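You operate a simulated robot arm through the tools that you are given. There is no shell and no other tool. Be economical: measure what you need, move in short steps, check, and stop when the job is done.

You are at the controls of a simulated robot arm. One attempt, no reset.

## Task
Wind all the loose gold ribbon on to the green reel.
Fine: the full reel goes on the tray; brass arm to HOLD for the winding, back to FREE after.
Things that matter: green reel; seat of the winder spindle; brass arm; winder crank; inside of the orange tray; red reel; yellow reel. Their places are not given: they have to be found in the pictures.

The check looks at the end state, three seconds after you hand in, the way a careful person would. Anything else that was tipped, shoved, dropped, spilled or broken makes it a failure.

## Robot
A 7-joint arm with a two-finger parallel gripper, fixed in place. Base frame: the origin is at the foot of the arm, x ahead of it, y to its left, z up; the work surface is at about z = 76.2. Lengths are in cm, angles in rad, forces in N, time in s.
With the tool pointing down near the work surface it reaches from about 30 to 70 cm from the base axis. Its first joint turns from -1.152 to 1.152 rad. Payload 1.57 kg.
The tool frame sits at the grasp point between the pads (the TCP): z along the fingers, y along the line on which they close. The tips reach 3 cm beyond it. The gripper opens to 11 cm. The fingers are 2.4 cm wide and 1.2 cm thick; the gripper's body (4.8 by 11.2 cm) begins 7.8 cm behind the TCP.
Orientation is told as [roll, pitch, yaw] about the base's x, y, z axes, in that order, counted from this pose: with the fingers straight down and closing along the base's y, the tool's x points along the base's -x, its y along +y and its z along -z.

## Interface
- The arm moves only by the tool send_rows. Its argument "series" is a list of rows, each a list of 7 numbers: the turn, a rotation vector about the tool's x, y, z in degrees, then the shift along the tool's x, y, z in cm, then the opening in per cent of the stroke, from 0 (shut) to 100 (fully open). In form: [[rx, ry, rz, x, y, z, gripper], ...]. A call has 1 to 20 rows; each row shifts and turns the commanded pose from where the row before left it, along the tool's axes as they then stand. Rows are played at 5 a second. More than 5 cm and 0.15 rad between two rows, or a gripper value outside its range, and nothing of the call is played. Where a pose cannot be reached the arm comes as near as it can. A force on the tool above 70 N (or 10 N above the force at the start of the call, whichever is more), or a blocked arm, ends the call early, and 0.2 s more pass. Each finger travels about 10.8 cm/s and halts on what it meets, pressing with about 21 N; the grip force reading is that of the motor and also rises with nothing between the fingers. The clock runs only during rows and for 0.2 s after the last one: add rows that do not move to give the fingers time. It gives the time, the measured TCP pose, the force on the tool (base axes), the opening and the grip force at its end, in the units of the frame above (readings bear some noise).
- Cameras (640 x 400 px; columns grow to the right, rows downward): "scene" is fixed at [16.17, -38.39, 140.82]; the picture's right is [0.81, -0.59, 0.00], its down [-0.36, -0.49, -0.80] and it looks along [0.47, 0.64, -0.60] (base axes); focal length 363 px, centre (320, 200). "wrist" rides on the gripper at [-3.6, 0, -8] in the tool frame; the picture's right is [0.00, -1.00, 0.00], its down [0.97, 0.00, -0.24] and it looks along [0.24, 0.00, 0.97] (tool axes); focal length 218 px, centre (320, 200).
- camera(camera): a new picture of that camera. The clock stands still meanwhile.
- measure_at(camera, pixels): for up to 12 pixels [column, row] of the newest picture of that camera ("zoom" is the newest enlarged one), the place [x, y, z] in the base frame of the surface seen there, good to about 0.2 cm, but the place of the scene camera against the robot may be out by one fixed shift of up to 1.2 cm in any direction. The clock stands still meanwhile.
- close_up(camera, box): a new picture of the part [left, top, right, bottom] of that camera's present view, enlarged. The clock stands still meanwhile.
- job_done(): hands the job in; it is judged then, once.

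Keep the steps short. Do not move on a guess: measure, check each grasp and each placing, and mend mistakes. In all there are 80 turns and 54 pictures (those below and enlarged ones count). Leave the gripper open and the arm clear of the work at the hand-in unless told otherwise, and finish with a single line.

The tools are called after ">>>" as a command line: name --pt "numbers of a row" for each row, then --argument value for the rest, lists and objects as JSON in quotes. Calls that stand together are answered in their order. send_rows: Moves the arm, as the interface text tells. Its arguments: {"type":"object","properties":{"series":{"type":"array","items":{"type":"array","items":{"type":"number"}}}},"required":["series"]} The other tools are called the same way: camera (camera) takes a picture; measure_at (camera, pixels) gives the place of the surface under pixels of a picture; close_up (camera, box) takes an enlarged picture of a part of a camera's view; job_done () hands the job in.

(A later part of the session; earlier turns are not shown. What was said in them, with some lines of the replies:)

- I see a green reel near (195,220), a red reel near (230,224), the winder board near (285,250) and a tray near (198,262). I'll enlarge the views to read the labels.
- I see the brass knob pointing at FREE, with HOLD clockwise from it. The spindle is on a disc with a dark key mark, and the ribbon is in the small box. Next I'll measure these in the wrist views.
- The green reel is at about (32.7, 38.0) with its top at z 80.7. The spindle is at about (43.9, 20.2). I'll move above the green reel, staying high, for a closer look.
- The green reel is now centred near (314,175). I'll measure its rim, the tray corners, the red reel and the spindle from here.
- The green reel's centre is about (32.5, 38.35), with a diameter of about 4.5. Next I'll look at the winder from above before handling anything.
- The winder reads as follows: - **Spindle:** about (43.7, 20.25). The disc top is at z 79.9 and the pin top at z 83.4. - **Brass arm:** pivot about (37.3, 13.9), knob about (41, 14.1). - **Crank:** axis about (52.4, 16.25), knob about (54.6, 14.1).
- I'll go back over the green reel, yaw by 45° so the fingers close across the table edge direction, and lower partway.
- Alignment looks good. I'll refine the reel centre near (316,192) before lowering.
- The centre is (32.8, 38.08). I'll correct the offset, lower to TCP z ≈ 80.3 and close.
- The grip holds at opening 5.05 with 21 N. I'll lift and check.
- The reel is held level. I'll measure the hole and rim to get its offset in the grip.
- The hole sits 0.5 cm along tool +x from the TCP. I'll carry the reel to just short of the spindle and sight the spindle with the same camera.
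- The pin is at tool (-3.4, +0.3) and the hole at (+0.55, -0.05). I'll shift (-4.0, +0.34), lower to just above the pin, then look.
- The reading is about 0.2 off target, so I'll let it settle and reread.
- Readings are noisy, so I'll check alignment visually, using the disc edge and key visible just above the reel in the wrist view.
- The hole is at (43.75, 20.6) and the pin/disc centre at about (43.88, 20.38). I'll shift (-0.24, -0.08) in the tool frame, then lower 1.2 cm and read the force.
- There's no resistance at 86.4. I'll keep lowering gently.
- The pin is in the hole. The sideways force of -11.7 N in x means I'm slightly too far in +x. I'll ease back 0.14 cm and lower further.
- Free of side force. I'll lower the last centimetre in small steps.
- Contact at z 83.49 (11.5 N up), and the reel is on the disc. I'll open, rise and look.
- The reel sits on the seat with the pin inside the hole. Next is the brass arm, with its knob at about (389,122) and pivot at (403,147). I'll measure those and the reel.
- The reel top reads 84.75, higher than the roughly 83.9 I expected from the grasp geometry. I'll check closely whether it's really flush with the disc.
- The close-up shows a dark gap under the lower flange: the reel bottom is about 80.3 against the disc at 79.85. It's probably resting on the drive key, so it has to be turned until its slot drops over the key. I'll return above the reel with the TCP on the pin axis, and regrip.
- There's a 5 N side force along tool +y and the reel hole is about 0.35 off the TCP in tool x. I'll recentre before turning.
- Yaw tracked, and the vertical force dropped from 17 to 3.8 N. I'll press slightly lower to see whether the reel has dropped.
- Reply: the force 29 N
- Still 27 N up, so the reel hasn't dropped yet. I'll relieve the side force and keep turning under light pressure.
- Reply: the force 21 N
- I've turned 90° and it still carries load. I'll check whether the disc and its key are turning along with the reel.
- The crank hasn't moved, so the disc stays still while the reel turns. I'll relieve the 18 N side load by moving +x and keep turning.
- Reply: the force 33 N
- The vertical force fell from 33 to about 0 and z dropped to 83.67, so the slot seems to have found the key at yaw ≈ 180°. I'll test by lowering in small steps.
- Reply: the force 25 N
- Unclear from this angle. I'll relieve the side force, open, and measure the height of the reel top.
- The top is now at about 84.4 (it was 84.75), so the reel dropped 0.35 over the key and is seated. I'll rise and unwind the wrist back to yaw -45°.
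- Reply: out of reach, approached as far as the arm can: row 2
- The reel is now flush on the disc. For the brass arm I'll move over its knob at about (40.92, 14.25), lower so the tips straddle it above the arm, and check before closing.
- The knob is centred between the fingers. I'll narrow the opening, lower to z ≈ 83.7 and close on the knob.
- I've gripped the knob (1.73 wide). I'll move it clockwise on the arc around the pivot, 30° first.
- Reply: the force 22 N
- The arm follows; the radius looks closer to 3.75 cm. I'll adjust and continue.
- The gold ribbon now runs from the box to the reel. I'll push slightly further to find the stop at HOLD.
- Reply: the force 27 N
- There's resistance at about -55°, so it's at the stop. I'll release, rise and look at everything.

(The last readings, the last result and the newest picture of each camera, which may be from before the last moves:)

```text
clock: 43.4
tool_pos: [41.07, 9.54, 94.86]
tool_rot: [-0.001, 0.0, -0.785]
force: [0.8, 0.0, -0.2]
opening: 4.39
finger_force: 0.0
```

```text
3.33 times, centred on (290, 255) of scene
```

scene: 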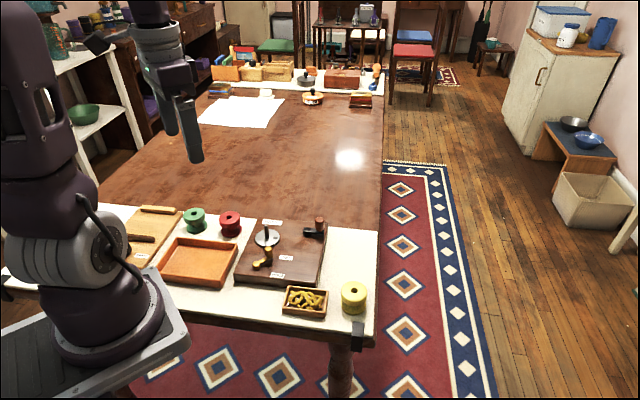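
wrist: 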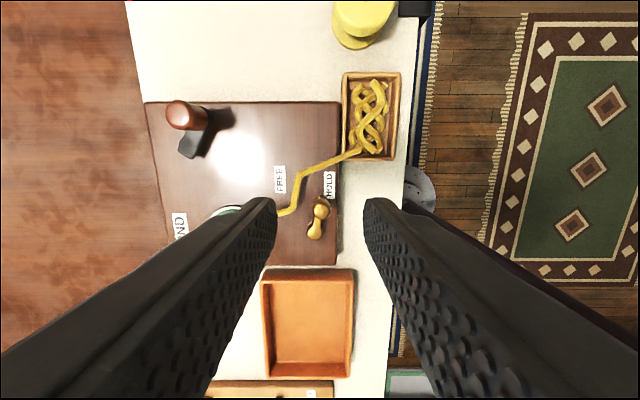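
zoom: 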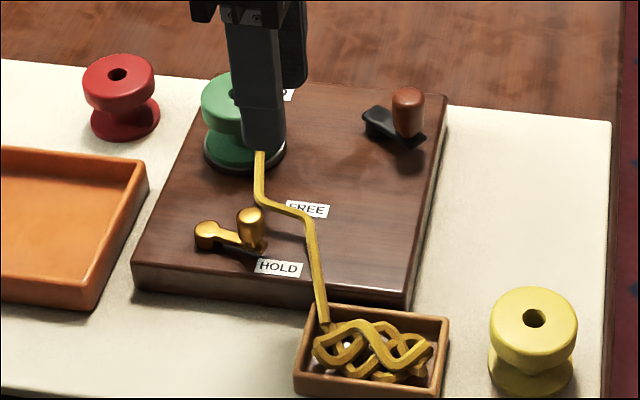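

The arm is at HOLD and the ribbon is threaded. Now the crank: I'll measure its knob near (183,112) and hub near (190,148).

>>> measure_at --camera "wrist" --pixels '[[183, 112], [175, 107], [192, 110], [205, 122], [190, 148], [188, 152], [200, 135], [320, 208], [330, 185], [316, 232]]'

```text
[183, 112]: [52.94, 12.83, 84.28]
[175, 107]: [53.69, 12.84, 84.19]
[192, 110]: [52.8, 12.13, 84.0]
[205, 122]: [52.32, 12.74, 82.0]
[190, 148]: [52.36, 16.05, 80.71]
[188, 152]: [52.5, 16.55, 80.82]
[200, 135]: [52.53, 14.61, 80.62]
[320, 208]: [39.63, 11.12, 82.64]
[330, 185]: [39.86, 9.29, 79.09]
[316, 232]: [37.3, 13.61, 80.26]
```

The crank is now pointing to about (53, 12.7) with its hub at (52.45, 16.25). I'll move above the knob.

>>> send_rows --pt "0 0 0 -1.55 2.67 0 40" --pt "0 0 0 -1.55 2.67 0 40" --pt "0 0 0 -1.55 2.67 1.5 40" --pt "0 0 0 -1.55 2.67 2.5 40" --pt "0 0 0 0 0 0 40"

>>> camera --camera "wrist"

```text
clock: 44.6
tool_pos: [52.99, 12.74, 90.66]
tool_rot: [-0.001, -0.001, -0.784]
force: [-0.2, -0.8, -0.3]
opening: 4.4
finger_force: 0.1
```

```text
16 pictures are left
```

wrist: 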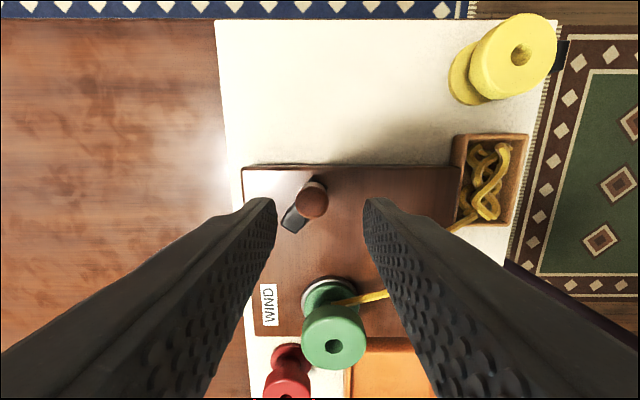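

>>> measure_at --camera "wrist" --pixels '[[311, 200], [297, 200], [325, 200], [311, 212], [311, 188], [290, 222], [296, 215]]'

```text
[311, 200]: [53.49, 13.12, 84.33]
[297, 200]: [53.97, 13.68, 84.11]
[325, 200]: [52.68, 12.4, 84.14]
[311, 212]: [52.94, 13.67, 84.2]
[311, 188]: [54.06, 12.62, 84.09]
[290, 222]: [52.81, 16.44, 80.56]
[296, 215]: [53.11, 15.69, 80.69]
```

The knob centre is (53.4, 13.1). I'll recentre, lower to z ≈ 84.2 and close on it.

>>> send_rows --pt "0 0 0 -0.035 0.545 0 40" --pt "0 0 0 0 0 3 40" --pt "0 0 0 0 0 3.4 40" --pt "0 0 0 0 0 0 40" --pt "0 0 0 0 0 0 25" --pt "0 0 0 0 0 0 10" --pt "0 0 0 0 0 0 10"

```text
clock: 46.2
tool_pos: [53.25, 13.21, 84.23]
tool_rot: [0.001, 0.0, -0.785]
force: [-0.5, 0.6, -7.1]
opening: 2.24
finger_force: 34.9
```

The knob is gripped (2.24 wide). I'll turn 60° clockwise as a trial and read the path.

>>> send_rows --pt "0 0 0 0.516 -0.673 0 10" --pt "0 0 0 0.673 -0.516 0 10" --pt "0 0 0 0.783 -0.325 0 10" --pt "0 0 0 0.841 -0.11 0 10" --pt "0 0 0 0 0 0 10"

>>> close_up --camera "scene" --box '[230, 195, 350, 315]'

```text
clock: 47.4
tool_pos: [50.67, 14.28, 84.33]
tool_rot: [0.008, -0.004, -0.782]
force: [28.7, 24.6, -21.3]
opening: 2.24
finger_force: 34.6
```

```text
3.33 times, centred on (290, 255) of scene
```

zoom: 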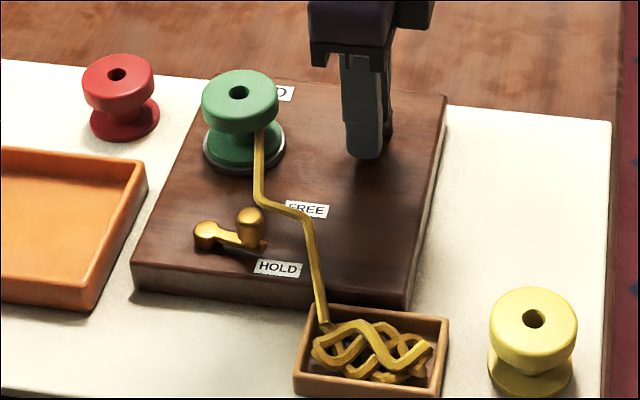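

A large force (37 N along tool y) suggests the knob is slipping along the pads, or my circle is off. I'll look from the wrist.

>>> camera --camera "wrist"

>>> measure_at --camera "wrist" --pixels '[[320, 230], [320, 245], [320, 260], [320, 275], [300, 200], [290, 190]]'

```text
14 pictures are left
```

wrist: 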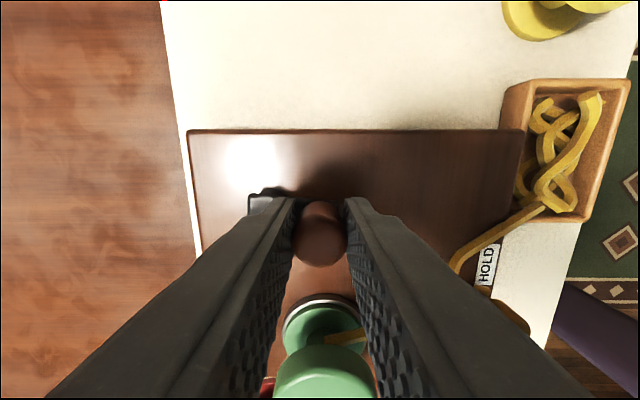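

```text
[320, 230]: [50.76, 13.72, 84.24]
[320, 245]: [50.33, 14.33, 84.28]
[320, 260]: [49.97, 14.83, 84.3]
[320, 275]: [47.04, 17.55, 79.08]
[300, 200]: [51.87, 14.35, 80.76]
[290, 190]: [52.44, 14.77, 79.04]
```

The knob centre is actually (50.6, 14.05). Fitting all three knob positions gives an axis at about (52.67, 15.7) and radius of about 2.7. I'll correct, then turn another 90° clockwise and read.

>>> send_rows --pt "0 0 0 0.057 0.396 0 10" --pt "0 0 0 1.201 0.694 0 10" --pt "0 0 0 0.694 1.201 0 10" --pt "0 0 0 0 0 0 10"

>>> send_rows --pt "0 0 0 0 1.387 0 10" --pt "0 0 0 -0.694 1.201 0 10" --pt "0 0 0 0 0 0 10"

```text
clock: 48.4
tool_pos: [50.24, 17.26, 84.14]
tool_rot: [-0.006, 0.004, -0.785]
force: [-29.7, 11.1, 6.6]
opening: 2.28
finger_force: 35.2
```

```text
clock: 49.2
tool_pos: [53.0, 18.86, 84.39]
tool_rot: [0.005, 0.0, -0.783]
force: [-3.0, 30.3, -10.2]
opening: 2.28
finger_force: 35.0
```

These readings refine the axis to (52.87, 16.03) with r = 2.9. I'll correct and continue another 180°.

>>> send_rows --pt "0 0 0 0.247 0.53 0 10" --pt "0 0 0 -1.3 0.751 0 10" --pt "0 0 0 -1.501 0 0 10" --pt "0 0 0 -1.3 -0.751 0 10" --pt "0 0 0 0 0 0 10"

>>> send_rows --pt "0 0 0 -0.751 -1.3 0 10" --pt "0 0 0 0 -1.501 0 10" --pt "0 0 0 0.751 -1.3 0 10" --pt "0 0 0 0 0 0 10"

>>> close_up --camera "scene" --box '[230, 195, 350, 315]'

```text
clock: 50.4
tool_pos: [56.13, 15.86, 84.48]
tool_rot: [0.004, -0.008, -0.786]
force: [32.1, -0.8, -5.7]
opening: 2.26
finger_force: 34.9
```

```text
clock: 51.4
tool_pos: [52.95, 12.99, 84.41]
tool_rot: [-0.002, 0.002, -0.789]
force: [-1.6, -27.2, 17.7]
opening: 2.26
finger_force: 35.0
```

```text
3.33 times, centred on (290, 255) of scene
```

zoom: 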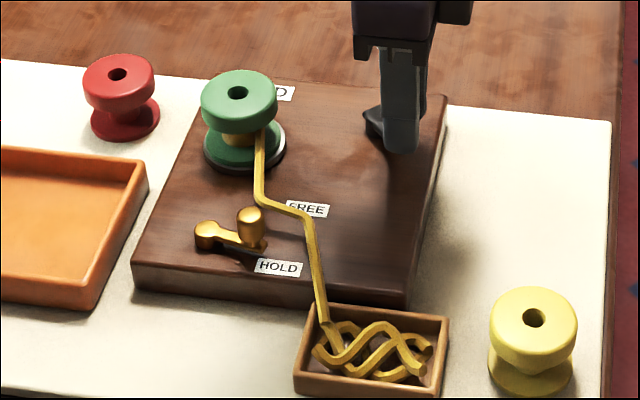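

Clockwise works: the gold hub is growing and the heap is smaller. The force is outward, so I'll use r = 3.1 and centre (53.0, 15.95) and make a full turn.

>>> send_rows --pt "0 0 0 -0.29 -0.106 0 10" --pt "0 0 0 1.389 -0.802 0 10" --pt "0 0 0 1.605 0 0 10" --pt "0 0 0 1.389 0.802 0 10" --pt "0 0 0 0.802 1.389 0 10" --pt "0 0 0 0 1.605 0 10" --pt "0 0 0 -0.802 1.389 0 10" --pt "0 0 0 0 0 0 10"

>>> send_rows --pt "0 0 0 -1.389 0.802 0 10" --pt "0 0 0 -1.605 0 0 10" --pt "0 0 0 -1.389 -0.802 0 10" --pt "0 0 0 -0.802 -1.389 0 10" --pt "0 0 0 0 -1.605 0 10" --pt "0 0 0 0.802 -1.389 0 10" --pt "0 0 0 0 0 0 10"

>>> close_up --camera "scene" --box '[230, 195, 350, 315]'

```text
clock: 53.2
tool_pos: [53.05, 19.05, 84.38]
tool_rot: [-0.002, 0.0, -0.785]
force: [-0.6, -3.5, -23.6]
opening: 2.23
finger_force: 35.2
```

```text
clock: 54.8
tool_pos: [53.32, 12.98, 84.38]
tool_rot: [0.004, -0.002, -0.784]
force: [-0.5, 14.1, -9.2]
opening: 2.24
finger_force: 35.2
```

```text
3.33 times, centred on (290, 255) of scene
```

zoom: 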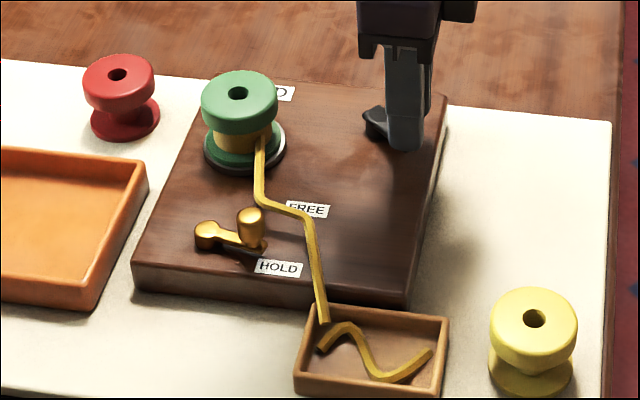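

Much of the ribbon is wound. The circle fits well now, so I'll make another full turn and check.

>>> send_rows --pt "0 0 0 1.389 -0.802 0 10" --pt "0 0 0 1.605 0 0 10" --pt "0 0 0 1.389 0.802 0 10" --pt "0 0 0 0.802 1.389 0 10" --pt "0 0 0 0 1.605 0 10" --pt "0 0 0 -0.802 1.389 0 10" --pt "0 0 0 -1.389 0.802 0 10" --pt "0 0 0 -1.605 0 0 10" --pt "0 0 0 -1.389 -0.802 0 10" --pt "0 0 0 -0.802 -1.389 0 10" --pt "0 0 0 0 -1.605 0 10" --pt "0 0 0 0.802 -1.389 0 10" --pt "0 0 0 0 0 0 10"

>>> close_up --camera "scene" --box '[230, 195, 350, 315]'

```text
clock: 57.6
tool_pos: [53.26, 12.81, 84.24]
tool_rot: [0.003, 0.003, -0.785]
force: [-2.6, 30.2, -19.9]
opening: 2.26
finger_force: 35.0
```

```text
3.33 times, centred on (290, 255) of scene
```

zoom: 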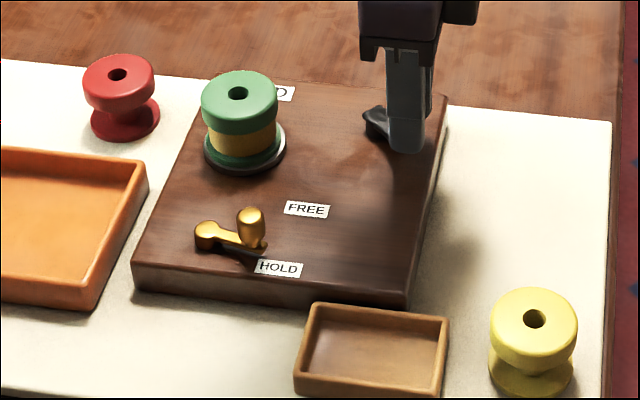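

All the ribbon is on the reel and the box is empty. I'll release the crank, rise, move over the brass knob at HOLD (about 39.5, 11.15), then lower and grip it.

>>> send_rows --pt "0 0 0 0 0 0 25" --pt "0 0 0 0 0 0 40" --pt "0 0 0 0 0 -3 40" --pt "0 0 0 0 0 -4 40" --pt "0 0 0 2.12 -2.72 0 32" --pt "0 0 0 2.12 -2.72 0 32" --pt "0 0 0 2.12 -2.72 0 32" --pt "0 0 0 2.12 -2.72 0 32" --pt "0 0 0 0 0 0 32"

>>> camera --camera "wrist"

```text
clock: 59.6
tool_pos: [39.36, 10.99, 91.29]
tool_rot: [0.0, -0.001, -0.785]
force: [-1.0, 0.0, -0.2]
opening: 3.51
finger_force: 0.0
```

```text
10 pictures are left
```

wrist: 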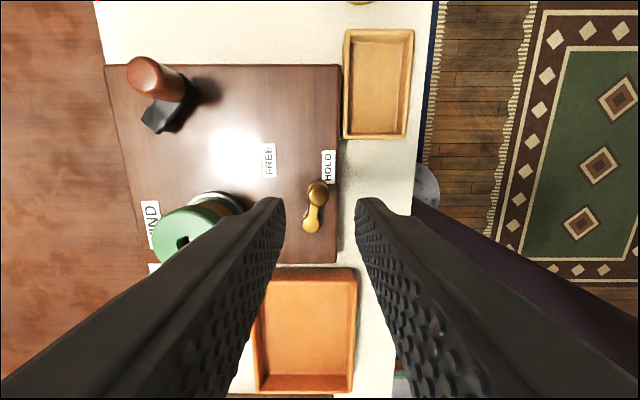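

The knob is 0.45 cm ahead in tool x. I'll correct, lower and grip.

>>> send_rows --pt "0 0 0 -0.4 0 0 32" --pt "0 0 0 0 0 4 32" --pt "0 0 0 0 0 3.5 32" --pt "0 0 0 0 0 0 32" --pt "0 0 0 0 0 0 18" --pt "0 0 0 0 0 0 5" --pt "0 0 0 0 0 0 5"

```text
clock: 61.2
tool_pos: [39.63, 10.89, 83.73]
tool_rot: [0.0, -0.001, -0.786]
force: [4.1, 4.5, -14.7]
opening: 1.77
finger_force: 32.3
```

Gripped (1.77). I'll swing it back counter-clockwise to FREE along the arc.

>>> send_rows --pt "0 0 0 -0.046 0.653 0 5" --pt "0 0 0 0.069 0.65 0 5" --pt "0 0 0 0.18 0.629 0 5" --pt "0 0 0 0 0 0 5"

>>> send_rows --pt "0 0 0 0.286 0.588 0 5" --pt "0 0 0 0.384 0.528 0 5" --pt "0 0 0 0.37 0.37 0 5" --pt "0 0 0 0 0 0 5"

```text
clock: 62.2
tool_pos: [40.92, 12.24, 83.91]
tool_rot: [0.0, 0.0, -0.784]
force: [-2.2, -5.3, 4.1]
opening: 1.71
finger_force: 32.6
```

```text
clock: 63.2
tool_pos: [41.21, 13.91, 83.8]
tool_rot: [-0.003, -0.003, -0.787]
force: [-3.7, -32.8, 12.1]
opening: 1.8
finger_force: 32.4
```

There's a 33 N counterforce at (41.2, 13.9), so it's at or near the FREE stop. I'll ease, release, rise and look.

>>> send_rows --pt "0 0 0 0 0 0 5" --pt "0 0 0 0 0 0 18" --pt "0 0 0 0 0 0 25" --pt "0 0 0 0 0 -3 25" --pt "0 0 0 0 0 -4 25" --pt "0 0 0 2 0 -2 40" --pt "0 0 0 2 0 0 60" --pt "0 0 0 0 0 0 70"

>>> camera --camera "wrist"

>>> measure_at --camera "wrist" --pixels '[[320, 124], [335, 140]]'

```text
clock: 65.0
tool_pos: [38.34, 17.12, 92.9]
tool_rot: [-0.001, 0.001, -0.785]
force: [0.2, 0.2, -0.6]
opening: 7.72
finger_force: 0.1
```

```text
9 pictures are left
```

wrist: 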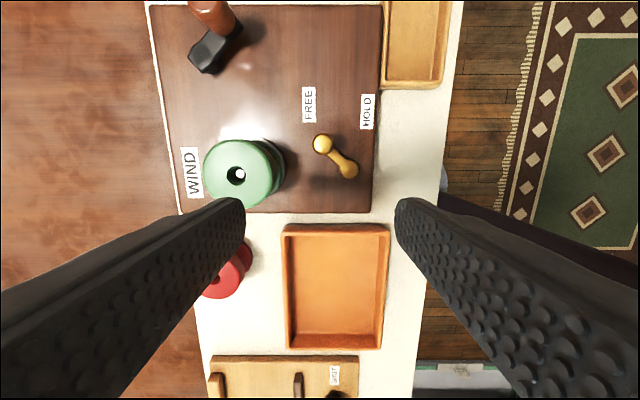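

```text
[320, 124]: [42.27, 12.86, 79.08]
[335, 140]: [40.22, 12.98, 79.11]
```

>>> measure_at --camera "wrist" --pixels '[[321, 144], [349, 171], [337, 159], [237, 175], [210, 175], [264, 168], [237, 145], [237, 204], [290, 230], [388, 228], [378, 348], [288, 348]]'

```text
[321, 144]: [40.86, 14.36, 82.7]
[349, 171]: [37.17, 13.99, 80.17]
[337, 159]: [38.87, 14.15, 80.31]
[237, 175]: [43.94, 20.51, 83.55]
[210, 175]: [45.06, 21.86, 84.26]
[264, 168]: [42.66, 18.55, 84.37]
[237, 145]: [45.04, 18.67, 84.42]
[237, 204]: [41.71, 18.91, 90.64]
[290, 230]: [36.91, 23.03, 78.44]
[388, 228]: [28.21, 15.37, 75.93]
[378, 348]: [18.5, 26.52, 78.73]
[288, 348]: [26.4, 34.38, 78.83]
```

The brass knob is back at (40.86, 14.36), its original FREE position. I'll now move over the full reel, lower and grip.

>>> send_rows --pt "0 0 0 -0.8 3.15 0 65" --pt "0 0 0 -0.8 3.15 0 65" --pt "0 0 0 0 0 3 65" --pt "0 0 0 0 0 3 65" --pt "0 0 0 0 0 0 65"

>>> camera --camera "wrist"

```text
clock: 66.2
tool_pos: [44.13, 20.36, 86.78]
tool_rot: [0.001, 0.0, -0.786]
force: [0.0, -0.7, -0.1]
opening: 7.16
finger_force: 0.1
```

```text
8 pictures are left
```

wrist: 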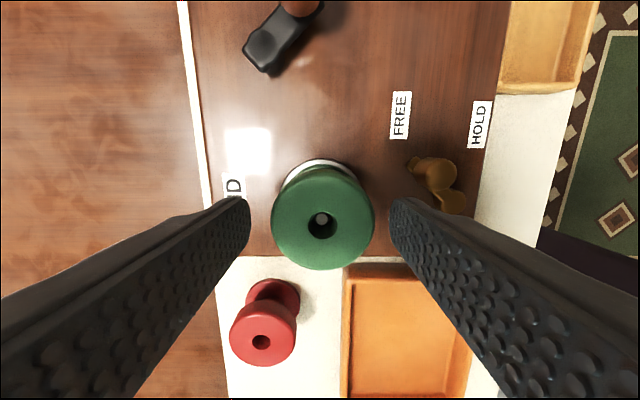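

The reel is well between the fingers. I'll make a small correction, lower 2.7 cm and close.

>>> send_rows --pt "0 0 0 0.3 -0.1 0 65" --pt "0 0 0 0 0 1.4 65" --pt "0 0 0 0 0 1.3 65" --pt "0 0 0 0 0 0 65" --pt "0 0 0 0 0 0 45" --pt "0 0 0 0 0 0 30" --pt "0 0 0 0 0 0 30"

>>> send_rows --pt "0 0 0 0 0 -0.5 30" --pt "0 0 0 0 0 -0.7 30" --pt "0 0 0 0 0 -1 30" --pt "0 0 0 0 0 -1.5 30" --pt "0 0 0 0 0 -2 30" --pt "0 0 0 0 0 -2 30" --pt "0 0 0 0 0 0 30"

>>> close_up --camera "scene" --box '[220, 180, 340, 290]'

```text
clock: 67.8
tool_pos: [43.88, 20.51, 84.13]
tool_rot: [0.0, 0.0, -0.784]
force: [-1.0, 0.5, -0.4]
opening: 5.0
finger_force: 20.7
```

```text
clock: 69.4
tool_pos: [43.86, 20.68, 91.85]
tool_rot: [-0.001, 0.0, -0.786]
force: [0.2, -0.1, 0.2]
opening: 5.03
finger_force: 21.1
```

```text
3.64 times, centred on (280, 235) of scene
```

zoom: 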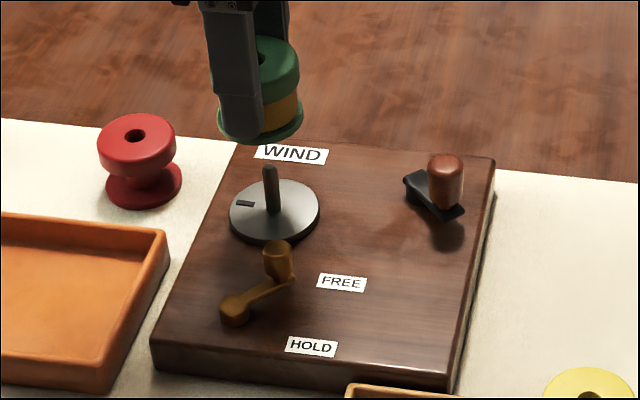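

The reel is lifted clear with the gold wound on it, and the brass arm is at FREE. I'll carry it over the tray centre, about (27.9, 25.3), and lower most of the way.

>>> send_rows --pt "0 0 0 3.64 -2.0 0 30" --pt "0 0 0 3.64 -2.0 0 30" --pt "0 0 0 3.64 -2.0 0 30" --pt "0 0 0 3.64 -2.0 0 30" --pt "0 0 0 0 0 0 30" --pt "0 0 0 0 0 3.5 30" --pt "0 0 0 0 0 3.5 30" --pt "0 0 0 0 0 0 30"

>>> camera --camera "wrist"

```text
clock: 71.2
tool_pos: [27.63, 25.23, 87.08]
tool_rot: [0.0, 0.002, -0.785]
force: [0.0, 0.5, -0.6]
opening: 5.02
finger_force: 20.9
out of reach, approached as far as the arm can: row 7
```

```text
6 pictures are left
```

wrist: 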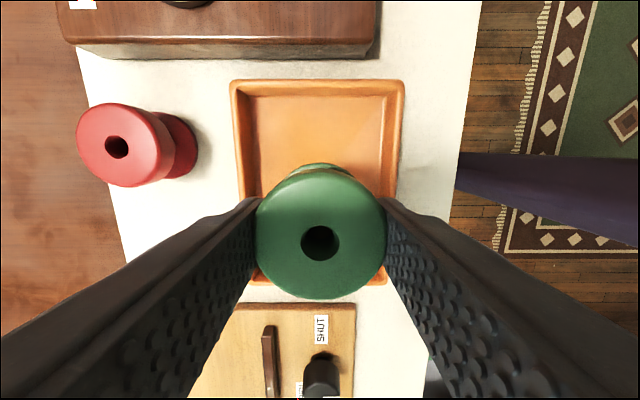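

The reel is over the tray, but row 7 was flagged as out of reach at z 87. I'll retry downward in smaller steps.

>>> send_rows --pt "0 0 0 0 0 0.8 30" --pt "0 0 0 0 0 0.8 30" --pt "0 0 0 0 0 0 30"

```text
clock: 72.0
tool_pos: [27.67, 25.2, 86.26]
tool_rot: [-0.006, 0.004, -0.786]
force: [0.1, 0.0, -0.7]
opening: 5.02
finger_force: 21.3
out of reach, approached as far as the arm can: row 2
```

It's still limited near z 86. I'll turn the wrist to yaw 0, which also leaves the fingers more room between the tray walls, and try again.

>>> send_rows --pt "0 0 -7.5 0 0 0 30" --pt "0 0 -7.5 0 0 0 30" --pt "0 0 -7.5 0 0 0 30" --pt "0 0 -7.5 0 0 0 30" --pt "0 0 -7.5 0 0 0 30" --pt "0 0 -7.5 0 0 0 30" --pt "0 0 0 0 0 0.8 30" --pt "0 0 0 0 0 0.8 30" --pt "0 0 0 0 0 0 30"

```text
clock: 74.0
tool_pos: [24.8, 24.6, 86.97]
tool_rot: [-0.072, 0.032, -0.098]
force: [-0.8, -0.2, 0.1]
opening: 5.02
finger_force: 20.7
out of reach, approached as far as the arm can: row 1, 2, 7, 8
```

That pose is worse: it drifted to (24.8, 24.6) with a slight tilt. I'll back off up and outward to recover a good configuration.

>>> send_rows --pt "0 0 0 0 0 -4 30" --pt "0 0 0 -3 0 -2 30" --pt "0 0 0 -3 0 0 30" --pt "0 0 0 -2 2 0 30" --pt "0 0 0 0 0 0 30"

```text
clock: 75.2
tool_pos: [33.11, 26.5, 92.2]
tool_rot: [-0.025, 0.025, -0.1]
force: [0.2, -0.2, 0.3]
opening: 5.04
finger_force: 21.0
```

I'll level the tool, yaw to +45° so the fingers close along the tray's long side (allowing a spot further from the base), and check the pose.

>>> send_rows --pt "-1.43 -1.43 0 0 0 0 30" --pt "0 0 -7.25 0 0 0 30" --pt "0 0 -7.25 0 0 0 30" --pt "0 0 -7.25 0 0 0 30" --pt "0 0 -7.25 0 0 0 30" --pt "0 0 -7.25 0 0 0 30" --pt "0 0 -7.25 0 0 0 30" --pt "0 0 -7.25 0 0 0 30" --pt "0 0 0 0 0 0 30"

```text
clock: 77.2
tool_pos: [33.26, 26.61, 92.2]
tool_rot: [-0.001, -0.002, 0.79]
force: [0.7, -0.5, -0.5]
opening: 5.04
finger_force: 21.0
```

Level again. I'll move over (29.2, 26.5) and lower stepwise.

>>> send_rows --pt "0 0 0 1.47 1.4 0 30" --pt "0 0 0 1.47 1.4 0 30" --pt "0 0 0 0 0 2 30" --pt "0 0 0 0 0 2 30" --pt "0 0 0 0 0 1.5 30" --pt "0 0 0 0 0 1 30" --pt "0 0 0 0 0 0 30"

>>> camera --camera "wrist"

```text
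clock: 78.8
tool_pos: [29.32, 26.56, 85.66]
tool_rot: [0.0, -0.002, 0.789]
force: [-0.5, 0.7, -0.2]
opening: 5.03
finger_force: 21.1
```

```text
5 pictures are left
```

wrist: 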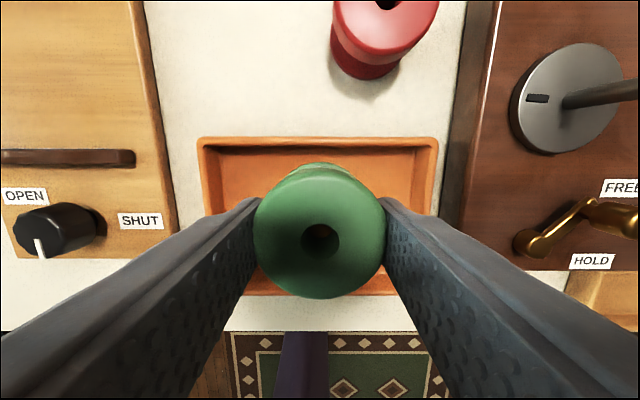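

The reach is fine here. The reel is centred in the tray view with about 0.8 cm to the far wall. I'll lower to the tray floor gently.

>>> send_rows --pt "0 0 0 0.3 0 1.5 30" --pt "0 0 0 0 0 1.5 30" --pt "0 0 0 0 0 1 30" --pt "0 0 0 0 0 0.3 30" --pt "0 0 0 0 0 0.2 30" --pt "0 0 0 0 0 0 30"

```text
clock: 80.2
tool_pos: [29.09, 26.09, 82.18]
tool_rot: [0.002, -0.001, 0.788]
force: [0.4, -0.3, -1.5]
opening: 5.02
finger_force: 20.9
out of reach, approached as far as the arm can: row 3
```

It's limited at z 82.2 here, and the limit eases further out. I'll shift outward 0.7 cm (still inside the wall) and lower the rest.

>>> send_rows --pt "0 0 0 -0.7 0 0 30" --pt "0 0 0 0 0 0.4 30" --pt "0 0 0 0 0 0.4 30" --pt "0 0 0 0 0 0 30"

>>> camera --camera "wrist"

```text
clock: 81.2
tool_pos: [29.56, 26.7, 81.29]
tool_rot: [-0.001, -0.002, 0.787]
force: [0.3, -0.1, -1.6]
opening: 5.01
finger_force: 20.4
```

```text
4 pictures are left
```

wrist: 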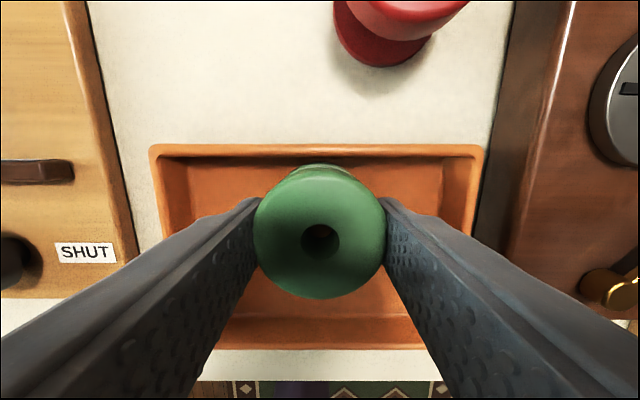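

The reel is inside the tray, clear of the far wall. I'll lower the last bit until contact.

>>> send_rows --pt "0 0 0 0 0 0.2 30" --pt "0 0 0 0 0 0.2 30" --pt "0 0 0 0 0 0.1 30" --pt "0 0 0 0 0 0 30"

```text
clock: 82.2
tool_pos: [29.6, 26.79, 80.97]
tool_rot: [0.001, -0.004, 0.788]
force: [-1.1, 1.7, 17.2]
opening: 5.01
finger_force: 21.1
```

The reel is on the tray floor (17 N up). I'll ease, open, rise and check.

>>> send_rows --pt "0 0 0 0 0 -0.1 30" --pt "0 0 0 0 0 0 45" --pt "0 0 0 0 0 0 58" --pt "0 0 0 0 0 0 58" --pt "0 0 0 0 0 -3 58" --pt "0 0 0 0 0 -4 58" --pt "0 0 0 0 0 -4 70" --pt "0 0 0 -3 0 -3 80" --pt "0 0 0 -3 0 -3 100" --pt "0 0 0 0 0 0 100"

>>> camera --camera "scene"

>>> close_up --camera "scene" --box '[140, 195, 380, 320]'

```text
clock: 84.4
tool_pos: [33.68, 30.87, 98.12]
tool_rot: [0.0, -0.002, 0.788]
force: [1.5, 0.0, -0.9]
opening: 11.0
finger_force: 0.1
```

```text
3 pictures are left
```

scene: 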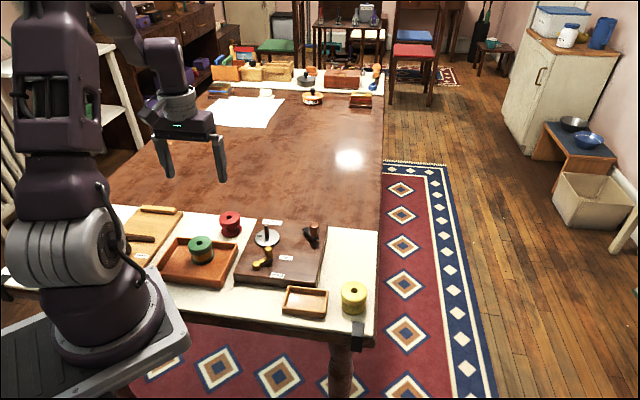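

```text
2.67 times, centred on (260, 258) of scene
```

zoom: 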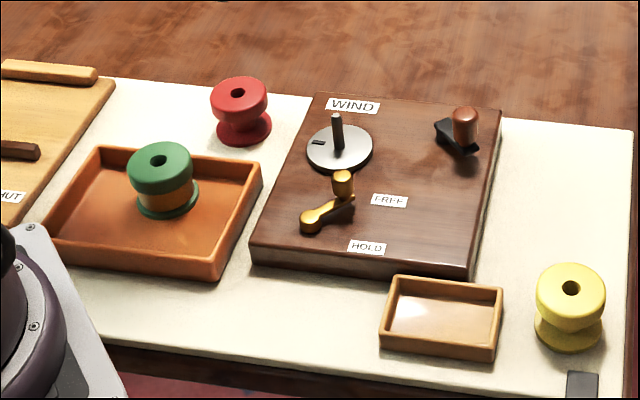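

The full green reel stands upright inside the tray and the ribbon box is empty. The brass arm is at FREE, the red and yellow reels are undisturbed, and the gripper is open and clear. I'm handing in.

>>> job_done

```text
The job is handed in.
```

All the gold ribbon is wound on the green reel, the reel stands in the orange tray, and the brass arm is back at FREE.
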